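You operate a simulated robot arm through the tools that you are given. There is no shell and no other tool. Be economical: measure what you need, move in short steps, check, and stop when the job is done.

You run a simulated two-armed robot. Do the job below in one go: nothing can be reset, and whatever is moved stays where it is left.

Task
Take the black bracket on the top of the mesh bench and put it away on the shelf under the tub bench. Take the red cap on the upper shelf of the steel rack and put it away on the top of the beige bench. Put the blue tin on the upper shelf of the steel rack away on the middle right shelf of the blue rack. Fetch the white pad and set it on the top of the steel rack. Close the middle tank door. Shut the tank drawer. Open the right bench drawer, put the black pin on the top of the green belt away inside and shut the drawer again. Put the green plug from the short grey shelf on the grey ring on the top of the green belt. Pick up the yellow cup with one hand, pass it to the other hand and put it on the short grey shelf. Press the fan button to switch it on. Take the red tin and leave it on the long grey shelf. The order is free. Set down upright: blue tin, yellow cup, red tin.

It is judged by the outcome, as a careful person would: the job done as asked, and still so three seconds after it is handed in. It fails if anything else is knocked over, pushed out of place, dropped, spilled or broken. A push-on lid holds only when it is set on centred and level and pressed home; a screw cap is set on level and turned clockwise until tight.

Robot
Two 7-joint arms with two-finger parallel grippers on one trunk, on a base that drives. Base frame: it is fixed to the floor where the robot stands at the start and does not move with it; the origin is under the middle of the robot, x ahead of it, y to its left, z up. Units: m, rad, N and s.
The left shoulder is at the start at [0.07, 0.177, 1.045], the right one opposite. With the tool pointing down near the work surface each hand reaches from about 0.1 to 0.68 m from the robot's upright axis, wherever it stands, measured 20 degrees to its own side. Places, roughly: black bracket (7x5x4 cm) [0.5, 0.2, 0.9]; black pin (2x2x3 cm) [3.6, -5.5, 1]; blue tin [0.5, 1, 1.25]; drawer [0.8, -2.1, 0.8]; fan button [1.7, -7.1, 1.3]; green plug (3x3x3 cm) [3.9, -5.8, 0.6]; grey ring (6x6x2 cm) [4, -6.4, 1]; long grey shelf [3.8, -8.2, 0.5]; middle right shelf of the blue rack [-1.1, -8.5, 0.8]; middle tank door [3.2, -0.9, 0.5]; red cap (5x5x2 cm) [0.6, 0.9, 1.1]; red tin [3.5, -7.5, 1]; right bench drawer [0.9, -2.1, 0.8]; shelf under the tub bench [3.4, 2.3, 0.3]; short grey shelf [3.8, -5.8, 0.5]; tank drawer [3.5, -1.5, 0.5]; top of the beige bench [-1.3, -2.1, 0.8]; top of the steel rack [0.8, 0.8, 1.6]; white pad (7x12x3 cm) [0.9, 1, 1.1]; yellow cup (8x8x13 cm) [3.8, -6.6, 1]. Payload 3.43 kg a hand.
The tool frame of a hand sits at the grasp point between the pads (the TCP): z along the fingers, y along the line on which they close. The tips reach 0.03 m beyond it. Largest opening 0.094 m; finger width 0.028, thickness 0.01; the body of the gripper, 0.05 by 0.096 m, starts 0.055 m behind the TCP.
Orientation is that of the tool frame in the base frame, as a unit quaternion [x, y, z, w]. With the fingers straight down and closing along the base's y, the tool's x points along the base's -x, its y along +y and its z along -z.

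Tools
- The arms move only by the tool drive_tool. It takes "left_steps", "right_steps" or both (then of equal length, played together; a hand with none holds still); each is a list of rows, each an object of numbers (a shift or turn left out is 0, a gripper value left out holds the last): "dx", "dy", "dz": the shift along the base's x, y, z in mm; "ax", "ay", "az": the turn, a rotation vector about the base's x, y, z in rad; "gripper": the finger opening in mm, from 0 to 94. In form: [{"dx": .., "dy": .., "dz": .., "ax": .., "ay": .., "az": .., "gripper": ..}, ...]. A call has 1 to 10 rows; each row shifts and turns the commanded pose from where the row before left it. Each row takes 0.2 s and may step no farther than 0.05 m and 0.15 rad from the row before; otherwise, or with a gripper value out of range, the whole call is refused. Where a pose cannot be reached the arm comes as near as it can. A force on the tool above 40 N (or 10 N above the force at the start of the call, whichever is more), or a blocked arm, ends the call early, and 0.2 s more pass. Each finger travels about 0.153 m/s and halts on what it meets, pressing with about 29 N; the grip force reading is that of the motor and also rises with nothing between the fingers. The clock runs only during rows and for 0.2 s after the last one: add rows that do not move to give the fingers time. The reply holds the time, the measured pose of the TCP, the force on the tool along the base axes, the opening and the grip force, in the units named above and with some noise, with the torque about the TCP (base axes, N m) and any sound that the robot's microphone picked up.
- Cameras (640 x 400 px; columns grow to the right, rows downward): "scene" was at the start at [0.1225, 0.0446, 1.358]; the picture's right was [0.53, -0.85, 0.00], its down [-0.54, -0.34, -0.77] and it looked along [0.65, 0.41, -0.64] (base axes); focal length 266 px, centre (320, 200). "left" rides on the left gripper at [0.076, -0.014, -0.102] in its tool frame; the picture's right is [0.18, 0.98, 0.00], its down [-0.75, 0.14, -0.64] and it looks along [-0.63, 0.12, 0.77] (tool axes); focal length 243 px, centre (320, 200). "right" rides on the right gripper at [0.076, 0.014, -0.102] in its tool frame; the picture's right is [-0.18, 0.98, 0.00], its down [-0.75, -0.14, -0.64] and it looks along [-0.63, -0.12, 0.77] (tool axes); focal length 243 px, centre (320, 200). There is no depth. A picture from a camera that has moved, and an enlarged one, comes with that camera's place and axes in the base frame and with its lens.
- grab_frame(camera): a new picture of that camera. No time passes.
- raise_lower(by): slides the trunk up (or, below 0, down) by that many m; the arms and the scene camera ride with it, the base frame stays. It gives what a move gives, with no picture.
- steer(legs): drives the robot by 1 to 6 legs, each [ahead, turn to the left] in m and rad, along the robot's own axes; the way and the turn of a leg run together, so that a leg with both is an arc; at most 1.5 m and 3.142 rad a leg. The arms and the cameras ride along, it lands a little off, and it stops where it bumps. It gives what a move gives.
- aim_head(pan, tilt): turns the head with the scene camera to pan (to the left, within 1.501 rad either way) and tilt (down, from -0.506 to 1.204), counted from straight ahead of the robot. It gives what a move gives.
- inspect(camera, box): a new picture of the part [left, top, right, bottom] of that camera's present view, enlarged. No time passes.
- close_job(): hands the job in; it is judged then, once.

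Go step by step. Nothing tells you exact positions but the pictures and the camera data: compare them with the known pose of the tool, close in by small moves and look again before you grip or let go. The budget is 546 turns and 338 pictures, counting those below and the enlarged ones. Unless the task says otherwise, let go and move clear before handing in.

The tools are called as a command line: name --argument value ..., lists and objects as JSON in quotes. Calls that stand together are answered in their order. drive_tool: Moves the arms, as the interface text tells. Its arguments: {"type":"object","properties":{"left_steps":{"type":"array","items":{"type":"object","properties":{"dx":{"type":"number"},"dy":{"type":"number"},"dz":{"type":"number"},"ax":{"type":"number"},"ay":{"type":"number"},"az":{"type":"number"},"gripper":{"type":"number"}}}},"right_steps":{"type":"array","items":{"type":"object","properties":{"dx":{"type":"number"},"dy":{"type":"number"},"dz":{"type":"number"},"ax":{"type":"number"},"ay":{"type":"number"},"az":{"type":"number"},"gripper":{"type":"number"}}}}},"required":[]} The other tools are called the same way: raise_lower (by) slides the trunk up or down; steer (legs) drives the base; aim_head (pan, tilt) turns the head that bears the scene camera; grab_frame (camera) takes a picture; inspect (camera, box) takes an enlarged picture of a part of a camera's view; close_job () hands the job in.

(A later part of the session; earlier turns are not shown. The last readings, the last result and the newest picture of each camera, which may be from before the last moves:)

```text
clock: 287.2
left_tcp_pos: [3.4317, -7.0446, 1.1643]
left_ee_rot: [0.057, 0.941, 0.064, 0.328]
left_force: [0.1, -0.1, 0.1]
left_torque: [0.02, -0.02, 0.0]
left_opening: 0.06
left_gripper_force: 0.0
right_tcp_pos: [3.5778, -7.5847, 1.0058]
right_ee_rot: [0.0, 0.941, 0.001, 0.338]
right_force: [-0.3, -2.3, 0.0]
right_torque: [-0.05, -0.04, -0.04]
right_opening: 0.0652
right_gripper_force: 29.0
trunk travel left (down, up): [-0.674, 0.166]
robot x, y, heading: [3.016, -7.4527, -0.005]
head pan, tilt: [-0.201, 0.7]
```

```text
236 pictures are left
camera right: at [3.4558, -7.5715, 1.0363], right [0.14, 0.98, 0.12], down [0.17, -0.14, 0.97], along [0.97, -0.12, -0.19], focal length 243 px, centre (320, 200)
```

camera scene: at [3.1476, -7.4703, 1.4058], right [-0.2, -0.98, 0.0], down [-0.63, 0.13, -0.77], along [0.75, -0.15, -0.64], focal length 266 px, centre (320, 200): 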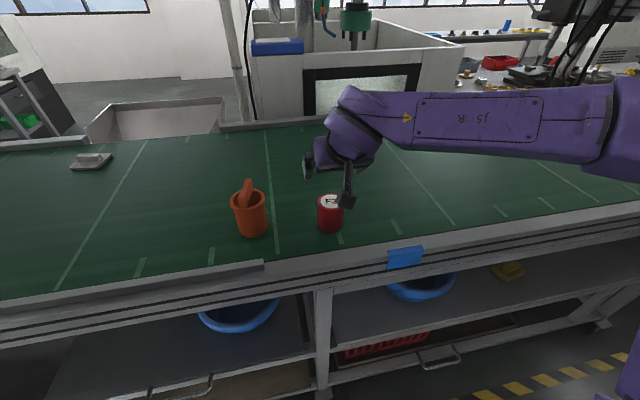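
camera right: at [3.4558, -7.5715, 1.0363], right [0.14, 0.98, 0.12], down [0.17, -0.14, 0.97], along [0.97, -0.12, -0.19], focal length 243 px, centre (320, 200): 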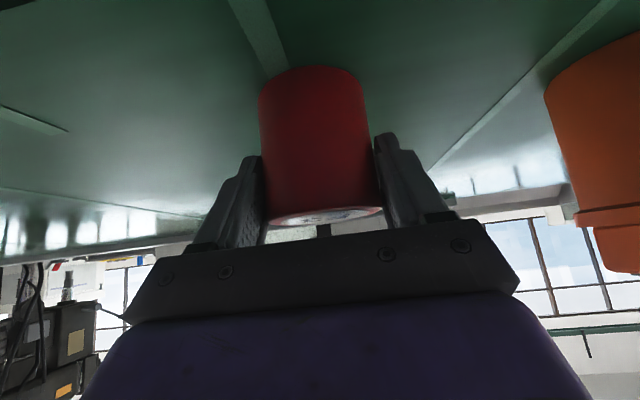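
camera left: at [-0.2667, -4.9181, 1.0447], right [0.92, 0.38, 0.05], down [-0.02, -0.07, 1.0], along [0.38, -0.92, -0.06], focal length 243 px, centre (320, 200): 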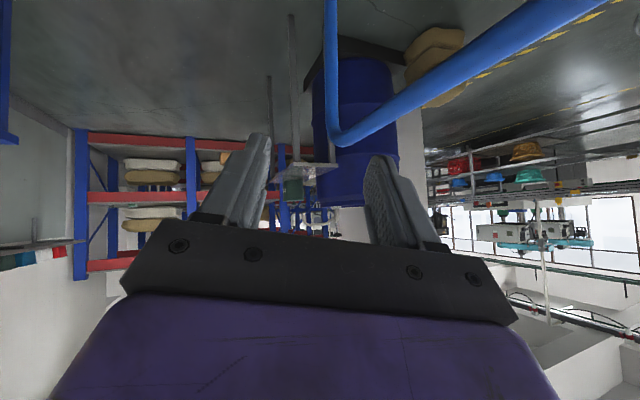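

Gripped. Lift, back away and look at the shelf below from a lower height.

drive_tool --right_steps '[{"dz": 30}, {"dz": 30}, {"dz": 40}, {}]'

steer --legs '[[-0.5, 0.0]]'

raise_lower --by -0.45

aim_head --pan -0.5 --tilt 0.35

grab_frame --camera "scene"

```text
clock: 288.2
left_tcp_pos: [3.432, -7.045, 1.1643]
left_ee_rot: [0.057, 0.941, 0.064, 0.328]
left_force: [0.1, -0.4, 0.3]
left_torque: [0.02, 0.04, 0.02]
left_opening: 0.0601
left_gripper_force: 0.0
right_tcp_pos: [3.5782, -7.5855, 1.1034]
right_ee_rot: [0.0, 0.941, 0.001, 0.337]
right_force: [0.4, 0.1, -2.4]
right_torque: [-0.02, 0.03, 0.01]
right_opening: 0.0649
right_gripper_force: 28.9
trunk travel left (down, up): [-0.674, 0.166]
robot x, y, heading: [3.0134, -7.4528, -0.007]
head pan, tilt: [-0.201, 0.7]
```

```text
clock: 291.2
left_tcp_pos: [2.9292, -7.0406, 1.1658]
left_ee_rot: [0.052, 0.941, 0.066, 0.327]
left_force: [-0.6, 0.0, -0.2]
left_torque: [-0.03, 0.0, 0.01]
left_opening: 0.0598
left_gripper_force: 0.1
right_tcp_pos: [3.0834, -7.5789, 1.1037]
right_ee_rot: [-0.005, 0.941, 0.002, 0.338]
right_force: [-0.7, -0.3, -1.5]
right_torque: [-0.04, 0.02, -0.02]
right_opening: 0.0651
right_gripper_force: 29.2
trunk travel left (down, up): [-0.674, 0.166]
robot x, y, heading: [2.5157, -7.4539, 0.008]
head pan, tilt: [-0.201, 0.7]
```

```text
refused: -0.45 is not a number from -0.4 to 0.4
```

```text
clock: 292.0
left_tcp_pos: [2.9281, -7.0417, 1.1657]
left_ee_rot: [0.052, 0.941, 0.065, 0.328]
left_force: [-0.7, 0.4, -0.9]
left_torque: [-0.02, 0.03, -0.03]
left_opening: 0.0599
left_gripper_force: 0.1
right_tcp_pos: [3.0812, -7.5794, 1.1038]
right_ee_rot: [-0.005, 0.941, 0.001, 0.338]
right_force: [-0.3, -0.7, -1.5]
right_torque: [0.0, 0.0, 0.01]
right_opening: 0.0648
right_gripper_force: 29.3
trunk travel left (down, up): [-0.674, 0.166]
robot x, y, heading: [2.5164, -7.4471, 0.009]
head pan, tilt: [-0.499, 0.351]
```

```text
235 pictures are left
camera scene: at [2.649, -7.4958, 1.437], right [-0.47, -0.88, 0.0], down [-0.3, 0.16, -0.94], along [0.83, -0.44, -0.34], focal length 266 px, centre (320, 200)
```

scene: 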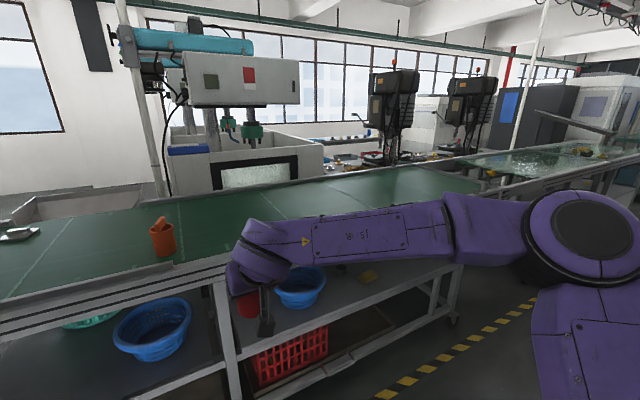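

raise_lower --by -0.4

drive_tool --right_steps '[{"dy": -40, "dx": -10}, {"dy": -40, "dx": -10}, {"dy": -40, "dx": -20}]'

aim_head --pan -0.45 --tilt 0.35

grab_frame --camera "scene"

```text
clock: 295.8
left_tcp_pos: [2.9287, -7.0409, 0.7657]
left_ee_rot: [0.052, 0.941, 0.065, 0.327]
left_force: [0.9, 0.7, -0.1]
left_torque: [-0.01, 0.0, 0.01]
left_opening: 0.0599
left_gripper_force: 0.1
right_tcp_pos: [3.0814, -7.5796, 0.7033]
right_ee_rot: [-0.005, 0.941, 0.002, 0.338]
right_force: [-0.5, 0.6, -1.2]
right_torque: [-0.05, 0.01, 0.0]
right_opening: 0.065
right_gripper_force: 28.8
trunk travel left (down, up): [-0.274, 0.566]
robot x, y, heading: [2.514, -7.4522, 0.008]
head pan, tilt: [-0.499, 0.351]
```

```text
clock: 296.6
left_tcp_pos: [2.929, -7.0416, 0.7648]
left_ee_rot: [0.052, 0.941, 0.066, 0.328]
left_force: [0.0, 0.0, -0.9]
left_torque: [-0.02, 0.01, -0.01]
left_opening: 0.0601
left_gripper_force: 0.0
right_tcp_pos: [3.0419, -7.6995, 0.7055]
right_ee_rot: [-0.005, 0.941, 0.003, 0.339]
right_force: [-0.5, 0.7, -2.5]
right_torque: [-0.05, -0.01, 0.01]
right_opening: 0.0647
right_gripper_force: 29.2
trunk travel left (down, up): [-0.274, 0.566]
robot x, y, heading: [2.5162, -7.4483, 0.008]
head pan, tilt: [-0.499, 0.351]
```

```text
clock: 297.2
left_tcp_pos: [2.9286, -7.0408, 0.7643]
left_ee_rot: [0.051, 0.941, 0.066, 0.328]
left_force: [0.4, -0.3, -0.3]
left_torque: [0.02, 0.0, 0.0]
left_opening: 0.0599
left_gripper_force: 0.1
right_tcp_pos: [3.0424, -7.6981, 0.7047]
right_ee_rot: [-0.006, 0.941, 0.003, 0.339]
right_force: [0.0, -0.1, -2.7]
right_torque: [0.03, 0.0, -0.01]
right_opening: 0.0649
right_gripper_force: 28.6
trunk travel left (down, up): [-0.274, 0.566]
robot x, y, heading: [2.5165, -7.4531, 0.011]
head pan, tilt: [-0.45, 0.351]
```

```text
234 pictures are left
camera scene: at [2.6506, -7.4921, 1.0371], right [-0.43, -0.9, 0.0], down [-0.31, 0.15, -0.94], along [0.85, -0.4, -0.34], focal length 266 px, centre (320, 200)
```

scene: 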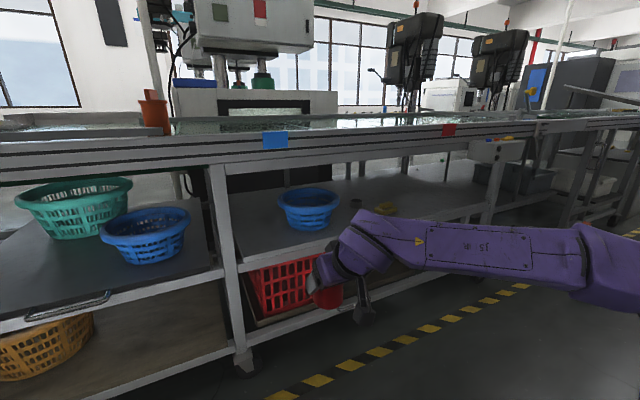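

Long grey shelf: z ≈ 0.5, front edge x ≈ 3.47, y -7.57..-8.8; free spot near (3.55, -8.55). I tuck the left hand and drive there.

drive_tool --left_steps '[{"dx": -30, "dy": 30}, {"dx": -30, "dy": 30}, {"dx": -30, "dy": 30}, {"dx": -20}, {}]'

steer --legs '[[0, -1.575], [0.85, 0], [0, 1.571], [0.3, 0]]'

aim_head --pan -0.2 --tilt 0.4

grab_frame --camera "scene"

```text
clock: 298.4
left_tcp_pos: [2.8198, -6.9522, 0.7628]
left_ee_rot: [0.051, 0.941, 0.066, 0.328]
left_force: [0.1, 0.4, 0.0]
left_torque: [0.04, 0.0, -0.01]
left_opening: 0.0599
left_gripper_force: 0.0
right_tcp_pos: [3.0411, -7.7, 0.7056]
right_ee_rot: [-0.006, 0.941, 0.003, 0.338]
right_force: [0.6, 0.3, -1.5]
right_torque: [0.03, 0.0, -0.02]
right_opening: 0.0649
right_gripper_force: 29.1
trunk travel left (down, up): [-0.274, 0.566]
robot x, y, heading: [2.5151, -7.4467, 0.006]
head pan, tilt: [-0.45, 0.351]
```

```text
clock: 312.3
left_tcp_pos: [3.1344, -7.8228, 0.7623]
left_ee_rot: [0.064, 0.94, 0.061, 0.329]
left_force: [0.5, 0.6, -1.1]
left_torque: [0.02, -0.05, -0.02]
left_opening: 0.0597
left_gripper_force: 0.1
right_tcp_pos: [3.3385, -8.5762, 0.7057]
right_ee_rot: [0.008, 0.941, -0.002, 0.337]
right_force: [0.8, -0.8, -1.6]
right_torque: [0.02, 0.03, 0.01]
right_opening: 0.065
right_gripper_force: 29.0
trunk travel left (down, up): [-0.274, 0.566]
robot x, y, heading: [2.8198, -8.3143, -0.018]
head pan, tilt: [-0.45, 0.351]
```

```text
clock: 313.0
left_tcp_pos: [3.1347, -7.8234, 0.7626]
left_ee_rot: [0.064, 0.94, 0.061, 0.329]
left_force: [-0.1, -0.4, -0.8]
left_torque: [0.02, 0.01, 0.05]
left_opening: 0.0601
left_gripper_force: 0.0
right_tcp_pos: [3.3381, -8.5769, 0.7048]
right_ee_rot: [0.007, 0.941, -0.001, 0.338]
right_force: [-1.1, 0.5, -1.7]
right_torque: [0.01, 0.01, 0.01]
right_opening: 0.0649
right_gripper_force: 28.6
trunk travel left (down, up): [-0.274, 0.566]
robot x, y, heading: [2.8177, -8.3131, -0.018]
head pan, tilt: [-0.201, 0.4]
```

```text
233 pictures are left
camera scene: at [2.9603, -8.3372, 1.0326], right [-0.22, -0.98, 0.0], down [-0.38, 0.08, -0.92], along [0.9, -0.2, -0.39], focal length 266 px, centre (320, 200)
```

scene: 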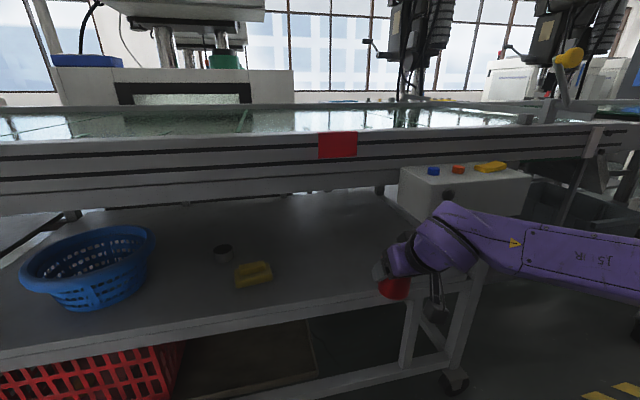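

drive_tool --right_steps '[{"dy": 40}, {"dy": 40}, {"dy": 35}]'

raise_lower --by -0.115

steer --legs '[[0.12, 0.018]]'

grab_frame --camera "scene"

grab_frame --camera "right"

```text
clock: 313.8
left_tcp_pos: [3.1364, -7.8222, 0.762]
left_ee_rot: [0.063, 0.94, 0.061, 0.328]
left_force: [0.3, -0.5, 0.8]
left_torque: [0.02, 0.01, 0.0]
left_opening: 0.0601
left_gripper_force: 0.0
right_tcp_pos: [3.3391, -8.4603, 0.7053]
right_ee_rot: [0.007, 0.941, -0.003, 0.338]
right_force: [0.5, 0.4, -3.1]
right_torque: [0.02, 0.03, 0.01]
right_opening: 0.0647
right_gripper_force: 29.0
trunk travel left (down, up): [-0.274, 0.566]
robot x, y, heading: [2.8174, -8.3161, -0.014]
head pan, tilt: [-0.201, 0.4]
```

```text
clock: 315.3
left_tcp_pos: [3.1354, -7.8225, 0.6485]
left_ee_rot: [0.065, 0.94, 0.061, 0.328]
left_force: [-0.5, 0.1, 0.4]
left_torque: [0.02, 0.01, 0.0]
left_opening: 0.06
left_gripper_force: 0.1
right_tcp_pos: [3.3379, -8.4609, 0.5919]
right_ee_rot: [0.008, 0.941, -0.003, 0.338]
right_force: [-0.3, -0.1, -2.0]
right_torque: [0.02, 0.0, -0.03]
right_opening: 0.0648
right_gripper_force: 29.3
trunk travel left (down, up): [-0.159, 0.681]
robot x, y, heading: [2.8203, -8.3138, -0.017]
head pan, tilt: [-0.201, 0.4]
```

```text
clock: 316.5
left_tcp_pos: [3.2471, -7.8183, 0.6484]
left_ee_rot: [0.055, 0.941, 0.063, 0.329]
left_force: [-0.1, -0.1, 0.4]
left_torque: [0.01, 0.0, 0.0]
left_opening: 0.0599
left_gripper_force: 0.1
right_tcp_pos: [3.4627, -8.4516, 0.5919]
right_ee_rot: [-0.002, 0.941, 0.001, 0.34]
right_force: [-0.4, 0.6, -1.5]
right_torque: [-0.02, -0.03, 0.0]
right_opening: 0.0653
right_gripper_force: 28.6
trunk travel left (down, up): [-0.159, 0.681]
robot x, y, heading: [2.9441, -8.3155, -0.001]
head pan, tilt: [-0.201, 0.4]
```

```text
232 pictures are left
camera scene: at [3.0818, -8.3355, 0.9175], right [-0.2, -0.98, 0.0], down [-0.38, 0.08, -0.92], along [0.9, -0.18, -0.39], focal length 266 px, centre (320, 200)
```

scene: 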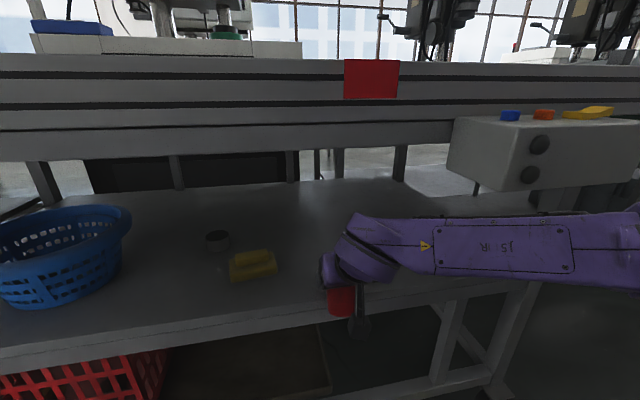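

```text
231 pictures are left
camera right: at [3.3401, -8.4392, 0.6221], right [0.14, 0.98, 0.12], down [0.17, -0.14, 0.97], along [0.98, -0.11, -0.19], focal length 243 px, centre (320, 200)
```

right: 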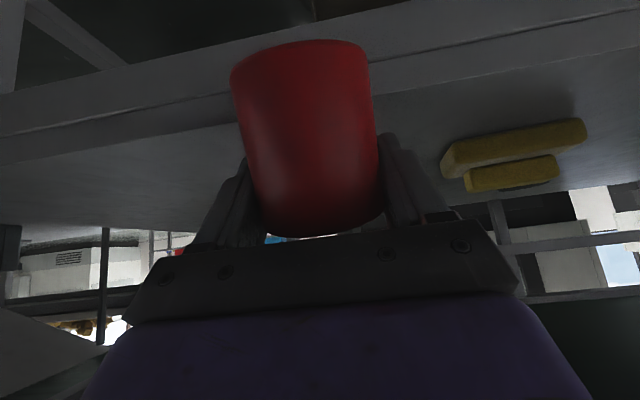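

The tin has swung about 0.35 rad in the grip (bottom toward the robot). I'll pitch the hand to make it upright again and check.

drive_tool --right_steps '[{"ay": -0.12, "dz": 10}, {"ay": -0.12, "dz": 5}, {"ay": -0.1, "dz": 5}, {}]'

grab_frame --camera "right"

inspect --camera "scene" --box '[260, 190, 440, 350]'

```text
clock: 317.5
left_tcp_pos: [3.2464, -7.8173, 0.6484]
left_ee_rot: [0.055, 0.941, 0.064, 0.328]
left_force: [-0.2, 0.5, 0.8]
left_torque: [0.03, 0.0, 0.0]
left_opening: 0.0598
left_gripper_force: 0.1
right_tcp_pos: [3.4632, -8.4512, 0.6113]
right_ee_rot: [-0.002, 0.87, 0.0, 0.493]
right_force: [-0.8, 1.1, -2.3]
right_torque: [0.0, -0.05, 0.0]
right_opening: 0.0651
right_gripper_force: 29.1
trunk travel left (down, up): [-0.159, 0.681]
robot x, y, heading: [2.9404, -8.3132, -0.001]
head pan, tilt: [-0.201, 0.4]
```

```text
230 pictures are left
camera right: at [3.3371, -8.4388, 0.5988], right [0.09, 0.98, 0.16], down [-0.16, -0.14, 0.98], along [0.98, -0.11, 0.15], focal length 243 px, centre (320, 200)
```

right: 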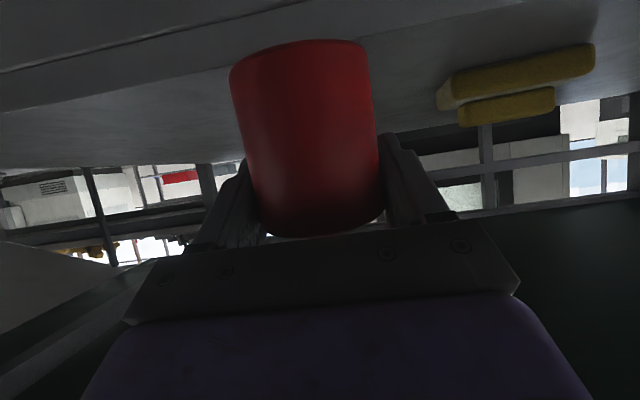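

```text
2.50 times, centred on (350, 270) of scene
camera zoom: at [3.0819, -8.3355, 0.9176], right [-0.2, -0.98, 0.0], down [-0.38, 0.08, -0.92], along [0.9, -0.18, -0.39], focal length 664 px, centre (245, 25)
```

zoom: 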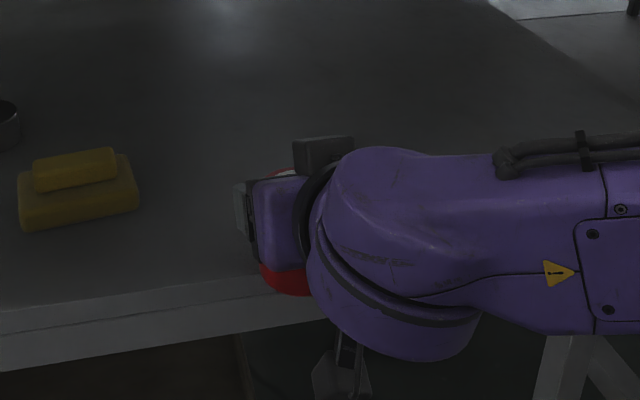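

Nearly upright now. Move in over the shelf and lower.

drive_tool --right_steps '[{"dx": 35}, {"dx": 35}, {"dx": 35}, {"dz": -15}, {"dz": -10}, {}]'

grab_frame --camera "right"

inspect --camera "scene" --box '[220, 170, 460, 320]'

```text
clock: 318.9
left_tcp_pos: [3.2452, -7.8184, 0.6486]
left_ee_rot: [0.055, 0.94, 0.064, 0.33]
left_force: [0.2, -0.2, 0.3]
left_torque: [-0.02, 0.01, -0.01]
left_opening: 0.0603
left_gripper_force: 0.0
right_tcp_pos: [3.5666, -8.4518, 0.5907]
right_ee_rot: [-0.003, 0.868, 0.001, 0.496]
right_force: [-3.6, -1.1, 23.1]
right_torque: [-0.03, 0.03, -0.02]
right_opening: 0.0654
right_gripper_force: 29.3
trunk travel left (down, up): [-0.159, 0.681]
robot x, y, heading: [2.943, -8.3152, -0.006]
head pan, tilt: [-0.201, 0.4]
```

```text
228 pictures are left
camera right: at [3.4406, -8.4384, 0.5777], right [0.09, 0.98, 0.16], down [-0.17, -0.14, 0.98], along [0.98, -0.11, 0.15], focal length 243 px, centre (320, 200)
```

right: 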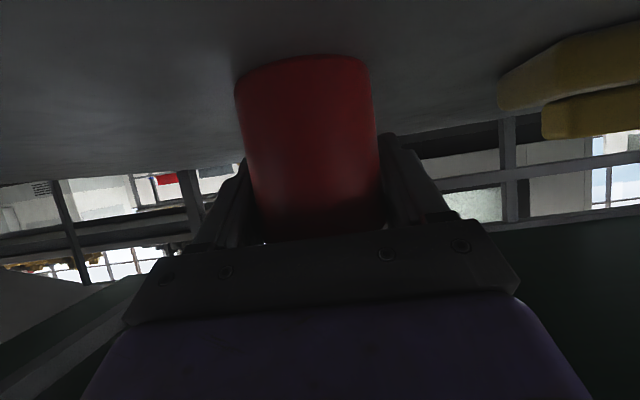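

```text
2.67 times, centred on (340, 245) of scene
camera zoom: at [3.0788, -8.3351, 0.9184], right [-0.2, -0.98, 0.0], down [-0.38, 0.08, -0.92], along [0.9, -0.18, -0.39], focal length 708 px, centre (267, 80)
```

zoom: 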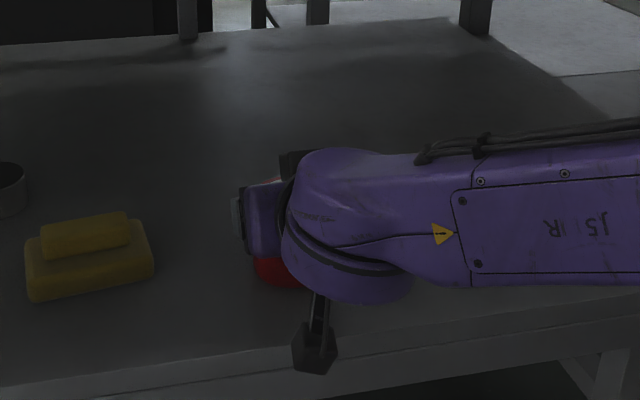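

Contact with balanced torque. Release gently and look.

drive_tool --right_steps '[{"dz": -1}, {"gripper": 70}, {"gripper": 78}, {}, {}]'

grab_frame --camera "right"

```text
clock: 320.1
left_tcp_pos: [3.2472, -7.8183, 0.6478]
left_ee_rot: [0.056, 0.941, 0.064, 0.328]
left_force: [0.3, 0.4, -0.6]
left_torque: [-0.02, 0.0, 0.0]
left_opening: 0.0599
left_gripper_force: 0.1
right_tcp_pos: [3.5686, -8.4522, 0.5837]
right_ee_rot: [-0.003, 0.87, 0.001, 0.492]
right_force: [0.2, -0.9, 0.2]
right_torque: [0.01, -0.01, -0.01]
right_opening: 0.078
right_gripper_force: 0.1
trunk travel left (down, up): [-0.159, 0.681]
robot x, y, heading: [2.939, -8.3139, -0.001]
head pan, tilt: [-0.201, 0.4]
```

```text
226 pictures are left
camera right: at [3.4421, -8.439, 0.5732], right [0.09, 0.98, 0.16], down [-0.16, -0.14, 0.98], along [0.98, -0.11, 0.15], focal length 243 px, centre (320, 200)
```

right: 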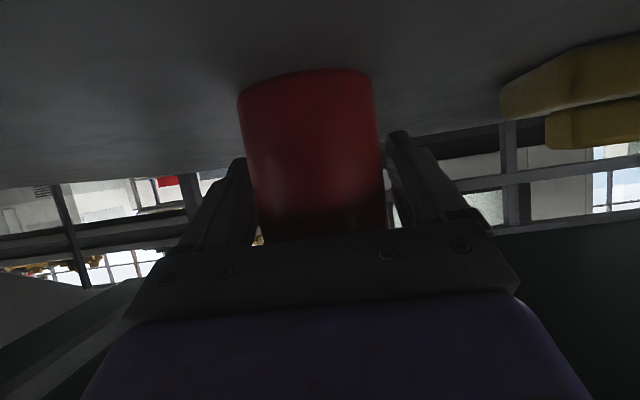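

drive_tool --right_steps '[{"gripper": 94}, {}, {"dx": -30, "dz": 3}, {"dx": -40, "dz": 5}, {"dx": -40, "dz": 5}, {"dx": -40, "dz": 10}, {"dx": -30}, {}]'

inspect --camera "scene" --box '[220, 170, 460, 320]'

```text
clock: 321.9
left_tcp_pos: [3.2484, -7.8171, 0.648]
left_ee_rot: [0.055, 0.941, 0.063, 0.329]
left_force: [0.1, -0.1, -0.5]
left_torque: [0.0, -0.01, 0.02]
left_opening: 0.0602
left_gripper_force: 0.1
right_tcp_pos: [3.3896, -8.4501, 0.6066]
right_ee_rot: [-0.002, 0.87, 0.0, 0.494]
right_force: [0.9, -0.2, 0.1]
right_torque: [-0.03, 0.0, 0.03]
right_opening: 0.0939
right_gripper_force: 0.1
trunk travel left (down, up): [-0.159, 0.681]
robot x, y, heading: [2.9403, -8.3169, -0.001]
head pan, tilt: [-0.201, 0.4]
```

```text
2.67 times, centred on (340, 245) of scene
camera zoom: at [3.0816, -8.3355, 0.9176], right [-0.2, -0.98, 0.0], down [-0.38, 0.08, -0.92], along [0.9, -0.18, -0.39], focal length 708 px, centre (267, 80)
```

zoom: 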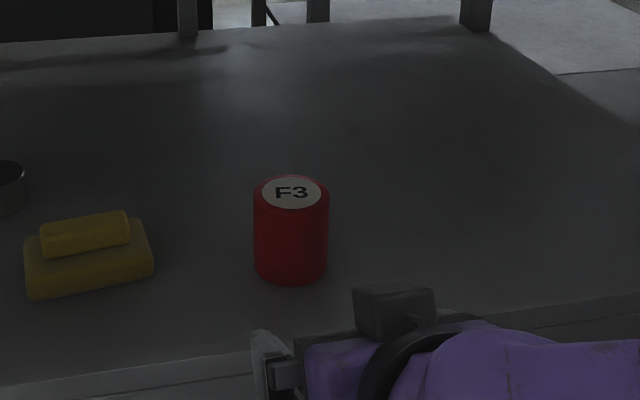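

The red tin stands upright on the long grey shelf. Next I move north to the cup/plug area and look around.

steer --legs '[[-0.5, 0]]'

drive_tool --right_steps '[{"ay": 0.12}, {"ay": 0.12}, {"ay": 0.1}]'

raise_lower --by 0.4

raise_lower --by 0.2

steer --legs '[[0, 1.571], [1.45, 0], [0.5, 0], [0, -1.571]]'

aim_head --pan 0.1 --tilt 0.55

grab_frame --camera "scene"

```text
clock: 324.9
left_tcp_pos: [2.7446, -7.8182, 0.6483]
left_ee_rot: [0.058, 0.941, 0.063, 0.328]
left_force: [0.7, -0.5, -0.1]
left_torque: [0.0, -0.02, -0.01]
left_opening: 0.0599
left_gripper_force: 0.0
right_tcp_pos: [2.8826, -8.451, 0.6061]
right_ee_rot: [-0.001, 0.87, 0.0, 0.493]
right_force: [0.3, -0.7, -0.9]
right_torque: [0.0, 0.0, 0.0]
right_opening: 0.0941
right_gripper_force: 0.1
trunk travel left (down, up): [-0.159, 0.681]
robot x, y, heading: [2.4331, -8.3137, -0.004]
head pan, tilt: [-0.201, 0.4]
```

```text
clock: 325.7
left_tcp_pos: [2.7447, -7.8187, 0.6483]
left_ee_rot: [0.057, 0.941, 0.063, 0.328]
left_force: [0.0, 0.1, 0.1]
left_torque: [0.01, -0.01, 0.01]
left_opening: 0.0597
left_gripper_force: 0.1
right_tcp_pos: [2.8836, -8.4522, 0.6072]
right_ee_rot: [0.0, 0.941, -0.001, 0.337]
right_force: [-0.2, 0.6, 0.2]
right_torque: [-0.01, 0.05, 0.01]
right_opening: 0.094
right_gripper_force: 0.0
trunk travel left (down, up): [-0.159, 0.681]
robot x, y, heading: [2.4329, -8.3155, -0.006]
head pan, tilt: [-0.201, 0.4]
```

```text
clock: 329.5
left_tcp_pos: [2.7438, -7.8185, 1.0478]
left_ee_rot: [0.058, 0.941, 0.064, 0.328]
left_force: [-0.4, 0.2, -0.1]
left_torque: [0.03, 0.01, -0.05]
left_opening: 0.06
left_gripper_force: 0.1
right_tcp_pos: [2.8839, -8.4521, 1.0071]
right_ee_rot: [0.0, 0.941, 0.0, 0.339]
right_force: [0.1, 0.7, -0.1]
right_torque: [-0.01, -0.01, 0.0]
right_opening: 0.0939
right_gripper_force: 0.1
trunk travel left (down, up): [-0.559, 0.281]
robot x, y, heading: [2.435, -8.3175, -0.008]
head pan, tilt: [-0.201, 0.4]
```

```text
clock: 331.7
left_tcp_pos: [2.744, -7.8182, 1.2489]
left_ee_rot: [0.057, 0.941, 0.063, 0.328]
left_force: [-0.3, 0.9, -0.6]
left_torque: [0.0, -0.02, 0.02]
left_opening: 0.0599
left_gripper_force: 0.0
right_tcp_pos: [2.8849, -8.4531, 1.2057]
right_ee_rot: [0.0, 0.941, -0.001, 0.338]
right_force: [0.3, -0.4, -0.5]
right_torque: [0.02, 0.02, -0.01]
right_opening: 0.0937
right_gripper_force: 0.1
trunk travel left (down, up): [-0.759, 0.081]
robot x, y, heading: [2.4361, -8.3179, -0.01]
head pan, tilt: [-0.201, 0.4]
```

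```text
clock: 349.0
left_tcp_pos: [2.8066, -5.8941, 1.2484]
left_ee_rot: [0.072, 0.94, 0.058, 0.329]
left_force: [-0.1, 0.2, 0.1]
left_torque: [-0.03, -0.04, 0.01]
left_opening: 0.0602
left_gripper_force: 0.1
right_tcp_pos: [2.9248, -6.5314, 1.2067]
right_ee_rot: [0.015, 0.941, -0.006, 0.339]
right_force: [-0.1, -0.5, 0.3]
right_torque: [0.02, -0.04, -0.02]
right_opening: 0.094
right_gripper_force: 0.1
trunk travel left (down, up): [-0.759, 0.081]
robot x, y, heading: [2.4807, -6.3798, -0.034]
head pan, tilt: [-0.201, 0.4]
```

```text
clock: 349.8
left_tcp_pos: [2.8068, -5.8952, 1.2481]
left_ee_rot: [0.072, 0.94, 0.058, 0.329]
left_force: [-0.2, 0.1, 0.3]
left_torque: [0.0, 0.0, 0.0]
left_opening: 0.0602
left_gripper_force: 0.1
right_tcp_pos: [2.9247, -6.5315, 1.2075]
right_ee_rot: [0.015, 0.941, -0.006, 0.339]
right_force: [0.8, -0.2, 0.7]
right_torque: [0.03, 0.02, 0.0]
right_opening: 0.094
right_gripper_force: 0.0
trunk travel left (down, up): [-0.759, 0.081]
robot x, y, heading: [2.4806, -6.381, -0.035]
head pan, tilt: [0.099, 0.55]
```

```text
224 pictures are left
camera scene: at [2.6216, -6.3778, 1.504], right [0.06, -1.0, 0.0], down [-0.52, -0.03, -0.85], along [0.85, 0.05, -0.52], focal length 266 px, centre (320, 200)
```

scene: 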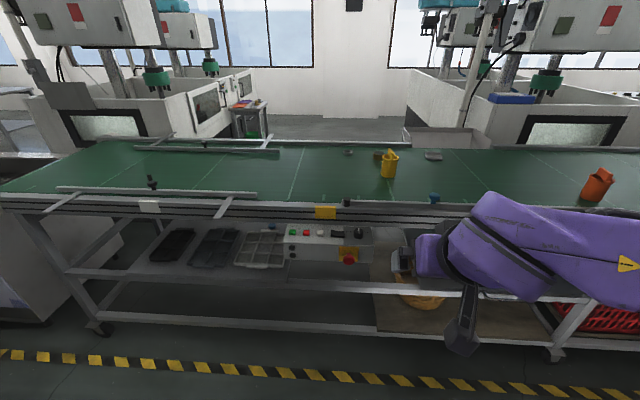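

inspect --camera "scene" --box '[60, 130, 300, 280]'

inspect --camera "scene" --box '[290, 120, 480, 240]'

```text
2.67 times, centred on (180, 205) of scene
camera zoom: at [2.6216, -6.3778, 1.504], right [0.06, -1.0, 0.0], down [-0.52, -0.03, -0.85], along [0.85, 0.05, -0.52], focal length 708 px, centre (693, 187)
```

zoom: 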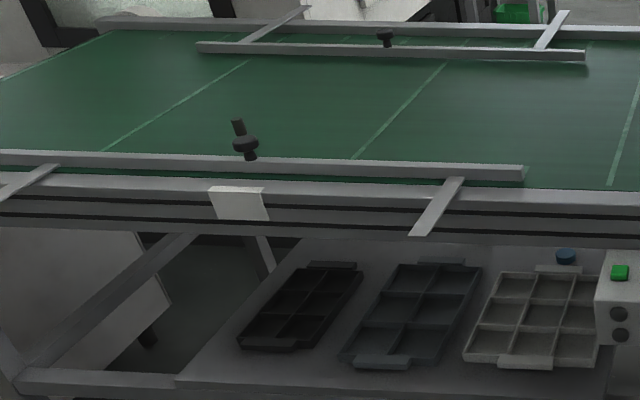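

```text
3.33 times, centred on (385, 180) of scene
camera zoom: at [2.6216, -6.3778, 1.504], right [0.06, -1.0, 0.0], down [-0.52, -0.03, -0.85], along [0.85, 0.05, -0.52], focal length 885 px, centre (103, 267)
```

zoom: 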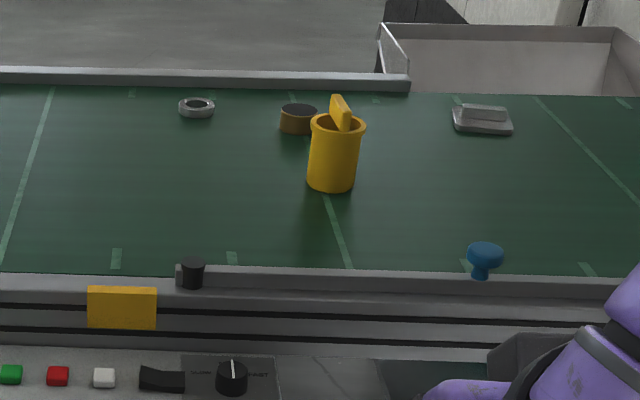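

The cup (with a stick), ring and belt are visible; the pin and plug need a closer look. I move further north.

steer --legs '[[0, 1.6], [0.6, 0], [0, -1.571], [0.15, 0]]'

aim_head --pan 0.0 --tilt 0.55

grab_frame --camera "scene"

```text
clock: 361.9
left_tcp_pos: [2.9443, -5.3018, 1.2489]
left_ee_rot: [0.062, 0.94, 0.062, 0.33]
left_force: [-1.1, 0.3, -0.2]
left_torque: [0.02, -0.04, -0.02]
left_opening: 0.0598
left_gripper_force: 0.0
right_tcp_pos: [3.0766, -5.9355, 1.2071]
right_ee_rot: [0.005, 0.941, -0.002, 0.339]
right_force: [-0.7, -0.4, -0.3]
right_torque: [0.0, -0.01, 0.01]
right_opening: 0.094
right_gripper_force: 0.1
trunk travel left (down, up): [-0.759, 0.081]
robot x, y, heading: [2.6283, -5.7946, -0.017]
head pan, tilt: [0.099, 0.55]
```

```text
clock: 362.6
left_tcp_pos: [2.9466, -5.3016, 1.2475]
left_ee_rot: [0.063, 0.941, 0.061, 0.328]
left_force: [0.8, 0.4, 0.8]
left_torque: [-0.01, 0.0, 0.0]
left_opening: 0.06
left_gripper_force: 0.1
right_tcp_pos: [3.0783, -5.9356, 1.2062]
right_ee_rot: [0.005, 0.941, -0.002, 0.338]
right_force: [0.7, 0.2, -0.5]
right_torque: [0.01, 0.0, 0.01]
right_opening: 0.0941
right_gripper_force: 0.0
trunk travel left (down, up): [-0.759, 0.081]
robot x, y, heading: [2.6329, -5.7938, -0.015]
head pan, tilt: [0.0, 0.55]
```

```text
221 pictures are left
camera scene: at [2.7717, -5.7971, 1.5038], right [-0.02, -1.0, 0.0], down [-0.52, 0.01, -0.85], along [0.85, -0.01, -0.52], focal length 266 px, centre (320, 200)
```

scene: 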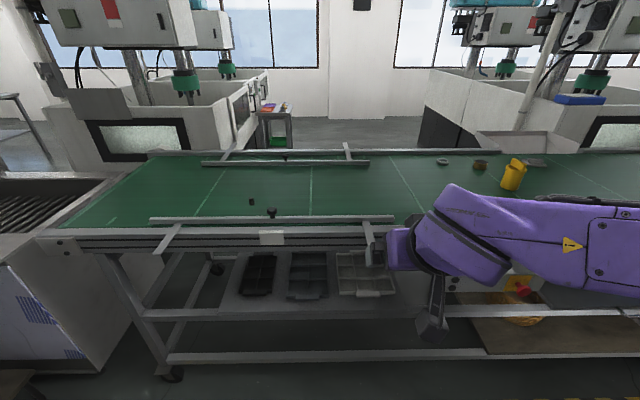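

The pin is the small black object at about (3.63, -5.545). Now lower for a view of the shelf.

drive_tool --right_steps '[{"dy": -40}, {"dy": -40}, {"dy": -40}, {"dx": -30}]'

raise_lower --by -0.4

aim_head --pan 0.0 --tilt 0.4

grab_frame --camera "scene"

inspect --camera "scene" --box '[200, 140, 440, 290]'

```text
clock: 363.6
left_tcp_pos: [2.9439, -5.3009, 1.2477]
left_ee_rot: [0.063, 0.94, 0.062, 0.329]
left_force: [0.2, 0.5, -0.1]
left_torque: [0.0, 0.0, -0.01]
left_opening: 0.0602
left_gripper_force: 0.1
right_tcp_pos: [3.0482, -6.0544, 1.2078]
right_ee_rot: [0.005, 0.941, -0.003, 0.338]
right_force: [-0.2, -0.4, -0.2]
right_torque: [0.01, -0.02, 0.0]
right_opening: 0.094
right_gripper_force: 0.0
trunk travel left (down, up): [-0.759, 0.081]
robot x, y, heading: [2.6289, -5.7935, -0.015]
head pan, tilt: [0.0, 0.55]
```

```text
clock: 367.4
left_tcp_pos: [2.9444, -5.3007, 0.8494]
left_ee_rot: [0.063, 0.94, 0.061, 0.329]
left_force: [-0.3, -1.0, 0.2]
left_torque: [0.01, 0.01, -0.02]
left_opening: 0.0599
left_gripper_force: 0.2
right_tcp_pos: [3.049, -6.0533, 0.8063]
right_ee_rot: [0.005, 0.941, -0.003, 0.339]
right_force: [0.6, 0.4, 1.1]
right_torque: [-0.02, 0.01, 0.03]
right_opening: 0.0937
right_gripper_force: 0.1
trunk travel left (down, up): [-0.359, 0.481]
robot x, y, heading: [2.6342, -5.7925, -0.022]
head pan, tilt: [0.0, 0.55]
```

```text
clock: 368.1
left_tcp_pos: [2.9455, -5.3008, 0.8487]
left_ee_rot: [0.062, 0.94, 0.062, 0.328]
left_force: [1.4, 0.3, -0.7]
left_torque: [0.04, -0.02, 0.0]
left_opening: 0.0599
left_gripper_force: 0.0
right_tcp_pos: [3.0503, -6.053, 0.8072]
right_ee_rot: [0.005, 0.941, -0.003, 0.338]
right_force: [0.6, -0.5, 0.4]
right_torque: [0.01, 0.01, 0.0]
right_opening: 0.094
right_gripper_force: 0.1
trunk travel left (down, up): [-0.359, 0.481]
robot x, y, heading: [2.6318, -5.7892, -0.013]
head pan, tilt: [0.0, 0.4]
```

```text
220 pictures are left
camera scene: at [2.7737, -5.7973, 1.1176], right [-0.02, -1.0, 0.0], down [-0.39, 0.01, -0.92], along [0.92, -0.01, -0.39], focal length 266 px, centre (320, 200)
```

scene: 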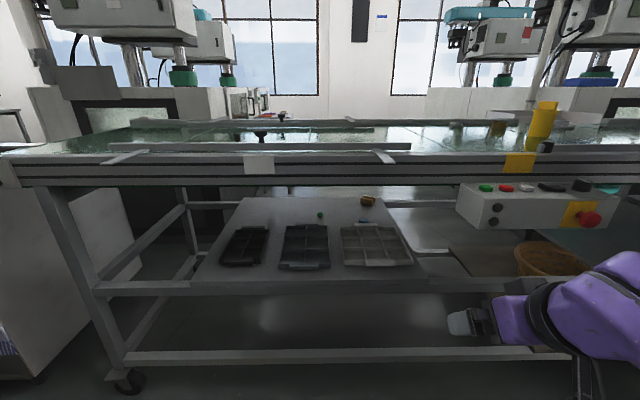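

```text
2.67 times, centred on (320, 215) of scene
camera zoom: at [2.7737, -5.7973, 1.1176], right [-0.02, -1.0, 0.0], down [-0.39, 0.01, -0.92], along [0.92, -0.01, -0.39], focal length 708 px, centre (320, 160)
```

zoom: 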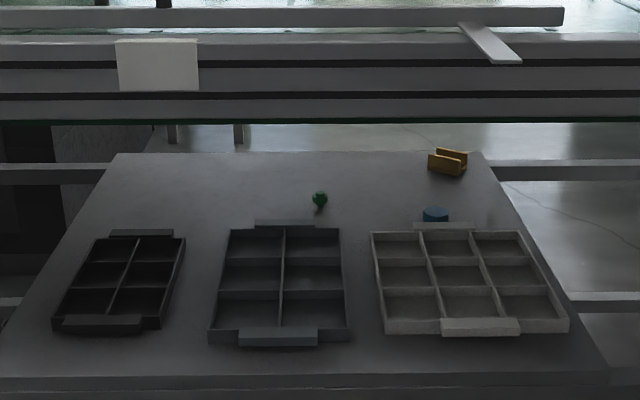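

The green plug stands near (3.96, -5.81) deep on the short shelf. To reach in nearly horizontally the gripper's camera should be on top, so I'll test rolling the right hand about its own axis.

drive_tool --right_steps '[{"ax": 0.095, "az": -0.115}, {"ax": 0.095, "az": -0.115}, {"ax": 0.095, "az": -0.115}, {"ax": 0.095, "az": -0.115}, {"ax": 0.095, "az": -0.115}, {"ax": 0.095, "az": -0.115}, {"ax": 0.095, "az": -0.115}, {"ax": 0.095, "az": -0.115}, {"ax": 0.095, "az": -0.115}, {"ax": 0.095, "az": -0.115}]'

```text
clock: 370.3
left_tcp_pos: [2.9447, -5.3007, 0.8467]
left_ee_rot: [0.062, 0.94, 0.061, 0.329]
left_force: [-0.7, 0.0, 0.4]
left_torque: [0.01, 0.0, -0.01]
left_opening: 0.0599
left_gripper_force: 0.2
right_tcp_pos: [3.0494, -6.053, 0.8059]
right_ee_rot: [0.643, 0.689, 0.228, 0.245]
right_force: [0.5, 0.1, -0.1]
right_torque: [-0.01, -0.02, 0.0]
right_opening: 0.094
right_gripper_force: 0.2
trunk travel left (down, up): [-0.359, 0.481]
robot x, y, heading: [2.6366, -5.7955, -0.014]
head pan, tilt: [0.0, 0.4]
```

drive_tool --right_steps '[{"ax": 0.095, "az": -0.115}, {"ax": 0.095, "az": -0.115}, {"ax": 0.095, "az": -0.115}, {"ax": 0.095, "az": -0.115}, {"ax": 0.095, "az": -0.115}, {"ax": 0.095, "az": -0.115}, {"ax": 0.095, "az": -0.115}, {"ax": 0.095, "az": -0.115}, {"ax": 0.095, "az": -0.115}, {"ax": 0.095, "az": -0.115}]'

```text
clock: 372.5
left_tcp_pos: [2.9462, -5.3011, 0.8491]
left_ee_rot: [0.062, 0.94, 0.062, 0.328]
left_force: [-0.8, 0.4, 0.3]
left_torque: [0.01, -0.02, 0.0]
left_opening: 0.0604
left_gripper_force: 0.0
right_tcp_pos: [3.0488, -6.0536, 0.8069]
right_ee_rot: [0.939, 0.07, 0.337, 0.021]
right_force: [0.3, 1.1, 0.2]
right_torque: [0.01, -0.01, 0.04]
right_opening: 0.094
right_gripper_force: 0.1
trunk travel left (down, up): [-0.359, 0.481]
robot x, y, heading: [2.6311, -5.7934, -0.019]
head pan, tilt: [0.0, 0.4]
```

The flip works. I finish it, pitch to about 1.05 rad, tuck the left hand, lower and approach.

drive_tool --right_steps '[{"ax": 0.095, "az": -0.115}, {"ay": -0.12}, {"ay": -0.12}, {"ay": -0.12}, {}, {}]' --left_steps '[{"dx": -25, "dy": 10}, {"dx": -25, "dy": 10}, {"dx": -25, "dy": 10}, {"dx": -25, "dy": 10}, {"dx": -25, "dy": 10}, {}]'

raise_lower --by -0.18

grab_frame --camera "right"

```text
clock: 373.9
left_tcp_pos: [2.8184, -5.2484, 0.8486]
left_ee_rot: [0.062, 0.941, 0.062, 0.328]
left_force: [0.1, 0.2, 0.6]
left_torque: [-0.01, 0.01, -0.01]
left_opening: 0.0601
left_gripper_force: 0.1
right_tcp_pos: [3.0726, -6.055, 0.8228]
right_ee_rot: [0.866, 0.003, 0.5, -0.003]
right_force: [0.0, -0.2, -0.2]
right_torque: [0.02, 0.03, 0.0]
right_opening: 0.0939
right_gripper_force: 0.1
right hand out of reach, approached as far as the arm can: row 3, 4
trunk travel left (down, up): [-0.359, 0.481]
robot x, y, heading: [2.6285, -5.7925, -0.018]
head pan, tilt: [0.0, 0.4]
```

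```text
clock: 375.9
left_tcp_pos: [2.8189, -5.2482, 0.6675]
left_ee_rot: [0.063, 0.94, 0.061, 0.329]
left_force: [0.0, 0.1, -0.2]
left_torque: [0.01, 0.0, -0.03]
left_opening: 0.0598
left_gripper_force: 0.0
right_tcp_pos: [3.0741, -6.0558, 0.644]
right_ee_rot: [0.866, 0.003, 0.5, -0.004]
right_force: [0.4, -0.9, -0.3]
right_torque: [-0.02, 0.02, -0.01]
right_opening: 0.0937
right_gripper_force: 0.0
trunk travel left (down, up): [-0.179, 0.661]
robot x, y, heading: [2.6286, -5.7944, -0.017]
head pan, tilt: [0.0, 0.4]
```

```text
218 pictures are left
camera right: at [3.0237, -6.0708, 0.7613], right [-0.08, -0.98, -0.16], down [-0.93, 0.13, -0.33], along [0.35, 0.12, -0.93], focal length 243 px, centre (320, 200)
```

right: 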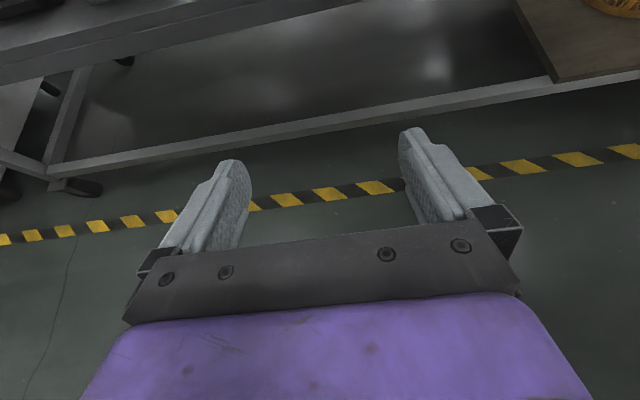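

raise_lower --by -0.03

steer --legs '[[0.22, 0.546], [0.22, -0.53]]'

grab_frame --camera "scene"

grab_frame --camera "right"

```text
clock: 376.6
left_tcp_pos: [2.8193, -5.2482, 0.6386]
left_ee_rot: [0.062, 0.94, 0.062, 0.328]
left_force: [-1.2, -0.5, -0.8]
left_torque: [0.0, -0.04, -0.02]
left_opening: 0.06
left_gripper_force: 0.2
right_tcp_pos: [3.0727, -6.0559, 0.6127]
right_ee_rot: [0.866, 0.003, 0.501, -0.004]
right_force: [0.4, -0.4, -1.4]
right_torque: [-0.01, -0.01, 0.02]
right_opening: 0.0942
right_gripper_force: 0.1
trunk travel left (down, up): [-0.149, 0.691]
robot x, y, heading: [2.6275, -5.793, -0.016]
head pan, tilt: [0.0, 0.4]
```

```text
clock: 380.1
left_tcp_pos: [3.2302, -5.1343, 0.6377]
left_ee_rot: [0.055, 0.941, 0.064, 0.328]
left_force: [0.0, 0.3, 0.9]
left_torque: [0.02, -0.03, 0.03]
left_opening: 0.0602
left_gripper_force: 0.0
right_tcp_pos: [3.4948, -5.938, 0.6132]
right_ee_rot: [0.866, 0.009, 0.5, -0.007]
right_force: [-0.2, 0.3, -0.1]
right_torque: [0.0, -0.01, -0.02]
right_opening: 0.0942
right_gripper_force: 0.0
trunk travel left (down, up): [-0.149, 0.691]
robot x, y, heading: [3.0474, -5.6803, -0.007]
head pan, tilt: [0.0, 0.4]
```

```text
217 pictures are left
camera scene: at [3.1919, -5.6831, 0.9076], right [0.0, -1.0, 0.0], down [-0.39, 0.0, -0.92], along [0.92, 0.0, -0.39], focal length 266 px, centre (320, 200)
```

scene: 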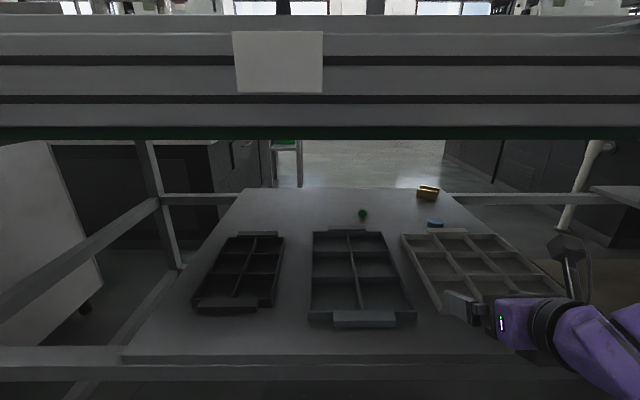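

```text
216 pictures are left
camera right: at [3.4456, -5.9538, 0.7312], right [-0.07, -0.98, -0.16], down [-0.94, 0.12, -0.33], along [0.35, 0.13, -0.93], focal length 243 px, centre (320, 200)
```

right: 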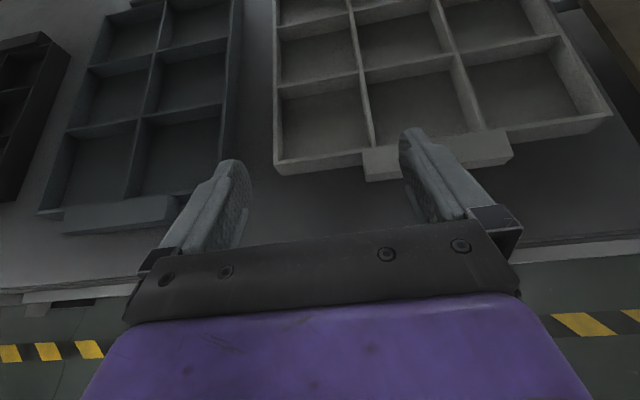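

Plug centre is about (3.897, -5.81, 0.566), shelf z about 0.55. I raise slightly, move in over it.

steer --legs '[[0.08, 0.0]]'

drive_tool --right_steps '[{"dz": 25, "dy": 20}, {"dx": 35, "dy": 20}, {"dx": 40, "dy": 20}, {"dx": 40, "dy": 20}, {"dx": 40, "dy": 20}, {"dx": 40, "dy": 20}, {"dx": 40, "dy": 5}, {"dx": 30}, {}]'

grab_frame --camera "right"

grab_frame --camera "scene"

```text
clock: 381.1
left_tcp_pos: [3.3094, -5.1344, 0.6364]
left_ee_rot: [0.057, 0.941, 0.063, 0.328]
left_force: [1.2, 0.4, -0.6]
left_torque: [0.01, -0.01, 0.0]
left_opening: 0.06
left_gripper_force: 0.1
right_tcp_pos: [3.574, -5.9377, 0.6119]
right_ee_rot: [0.866, 0.009, 0.5, -0.007]
right_force: [0.6, 0.3, 0.3]
right_torque: [0.0, -0.03, 0.03]
right_opening: 0.0941
right_gripper_force: 0.1
trunk travel left (down, up): [-0.149, 0.691]
robot x, y, heading: [3.1284, -5.6809, -0.0]
head pan, tilt: [0.0, 0.4]
```

```text
clock: 383.1
left_tcp_pos: [3.31, -5.1338, 0.6382]
left_ee_rot: [0.056, 0.941, 0.063, 0.328]
left_force: [-0.1, -0.3, 0.7]
left_torque: [0.0, -0.02, 0.0]
left_opening: 0.0598
left_gripper_force: 0.0
right_tcp_pos: [3.8389, -5.8135, 0.6391]
right_ee_rot: [0.866, 0.009, 0.5, -0.007]
right_force: [0.5, 0.6, 0.7]
right_torque: [0.0, 0.02, -0.01]
right_opening: 0.0941
right_gripper_force: 0.2
trunk travel left (down, up): [-0.149, 0.691]
robot x, y, heading: [3.1272, -5.6795, -0.006]
head pan, tilt: [0.0, 0.4]
```

```text
215 pictures are left
camera right: at [3.7901, -5.8298, 0.7558], right [-0.07, -0.98, -0.16], down [-0.94, 0.12, -0.33], along [0.35, 0.13, -0.93], focal length 243 px, centre (320, 200)
```

right: 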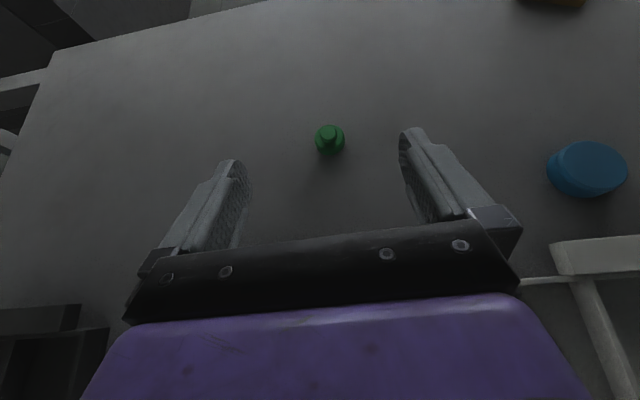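

```text
214 pictures are left
camera scene: at [3.2716, -5.6833, 0.9076], right [0.0, -1.0, 0.0], down [-0.39, 0.0, -0.92], along [0.92, 0.0, -0.39], focal length 266 px, centre (320, 200)
```

scene: 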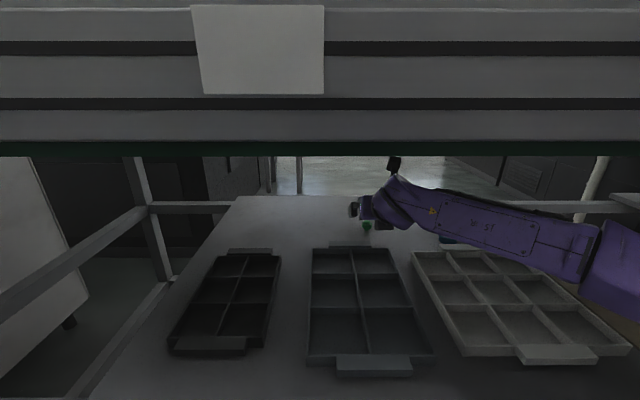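

drive_tool --right_steps '[{"dz": -20, "dx": 10}, {"dz": -20, "dx": 10}, {"dx": 15, "dz": -5}, {}]'

grab_frame --camera "right"

```text
clock: 384.1
left_tcp_pos: [3.3103, -5.1338, 0.6381]
left_ee_rot: [0.056, 0.941, 0.064, 0.327]
left_force: [-0.3, -0.6, 0.6]
left_torque: [-0.01, -0.01, 0.04]
left_opening: 0.0597
left_gripper_force: 0.0
right_tcp_pos: [3.8746, -5.8132, 0.5928]
right_ee_rot: [0.866, 0.008, 0.5, -0.006]
right_force: [0.3, 0.6, -0.2]
right_torque: [-0.01, 0.0, -0.02]
right_opening: 0.0939
right_gripper_force: 0.1
trunk travel left (down, up): [-0.149, 0.691]
robot x, y, heading: [3.1287, -5.6786, -0.004]
head pan, tilt: [0.0, 0.4]
```

```text
213 pictures are left
camera right: at [3.8258, -5.8299, 0.711], right [-0.07, -0.98, -0.16], down [-0.94, 0.12, -0.33], along [0.35, 0.13, -0.93], focal length 243 px, centre (320, 200)
```

right: 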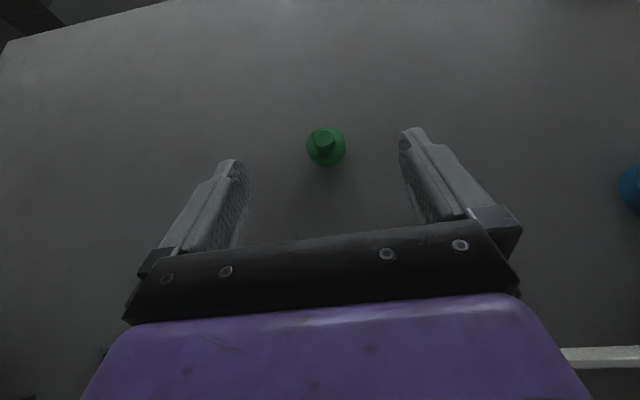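

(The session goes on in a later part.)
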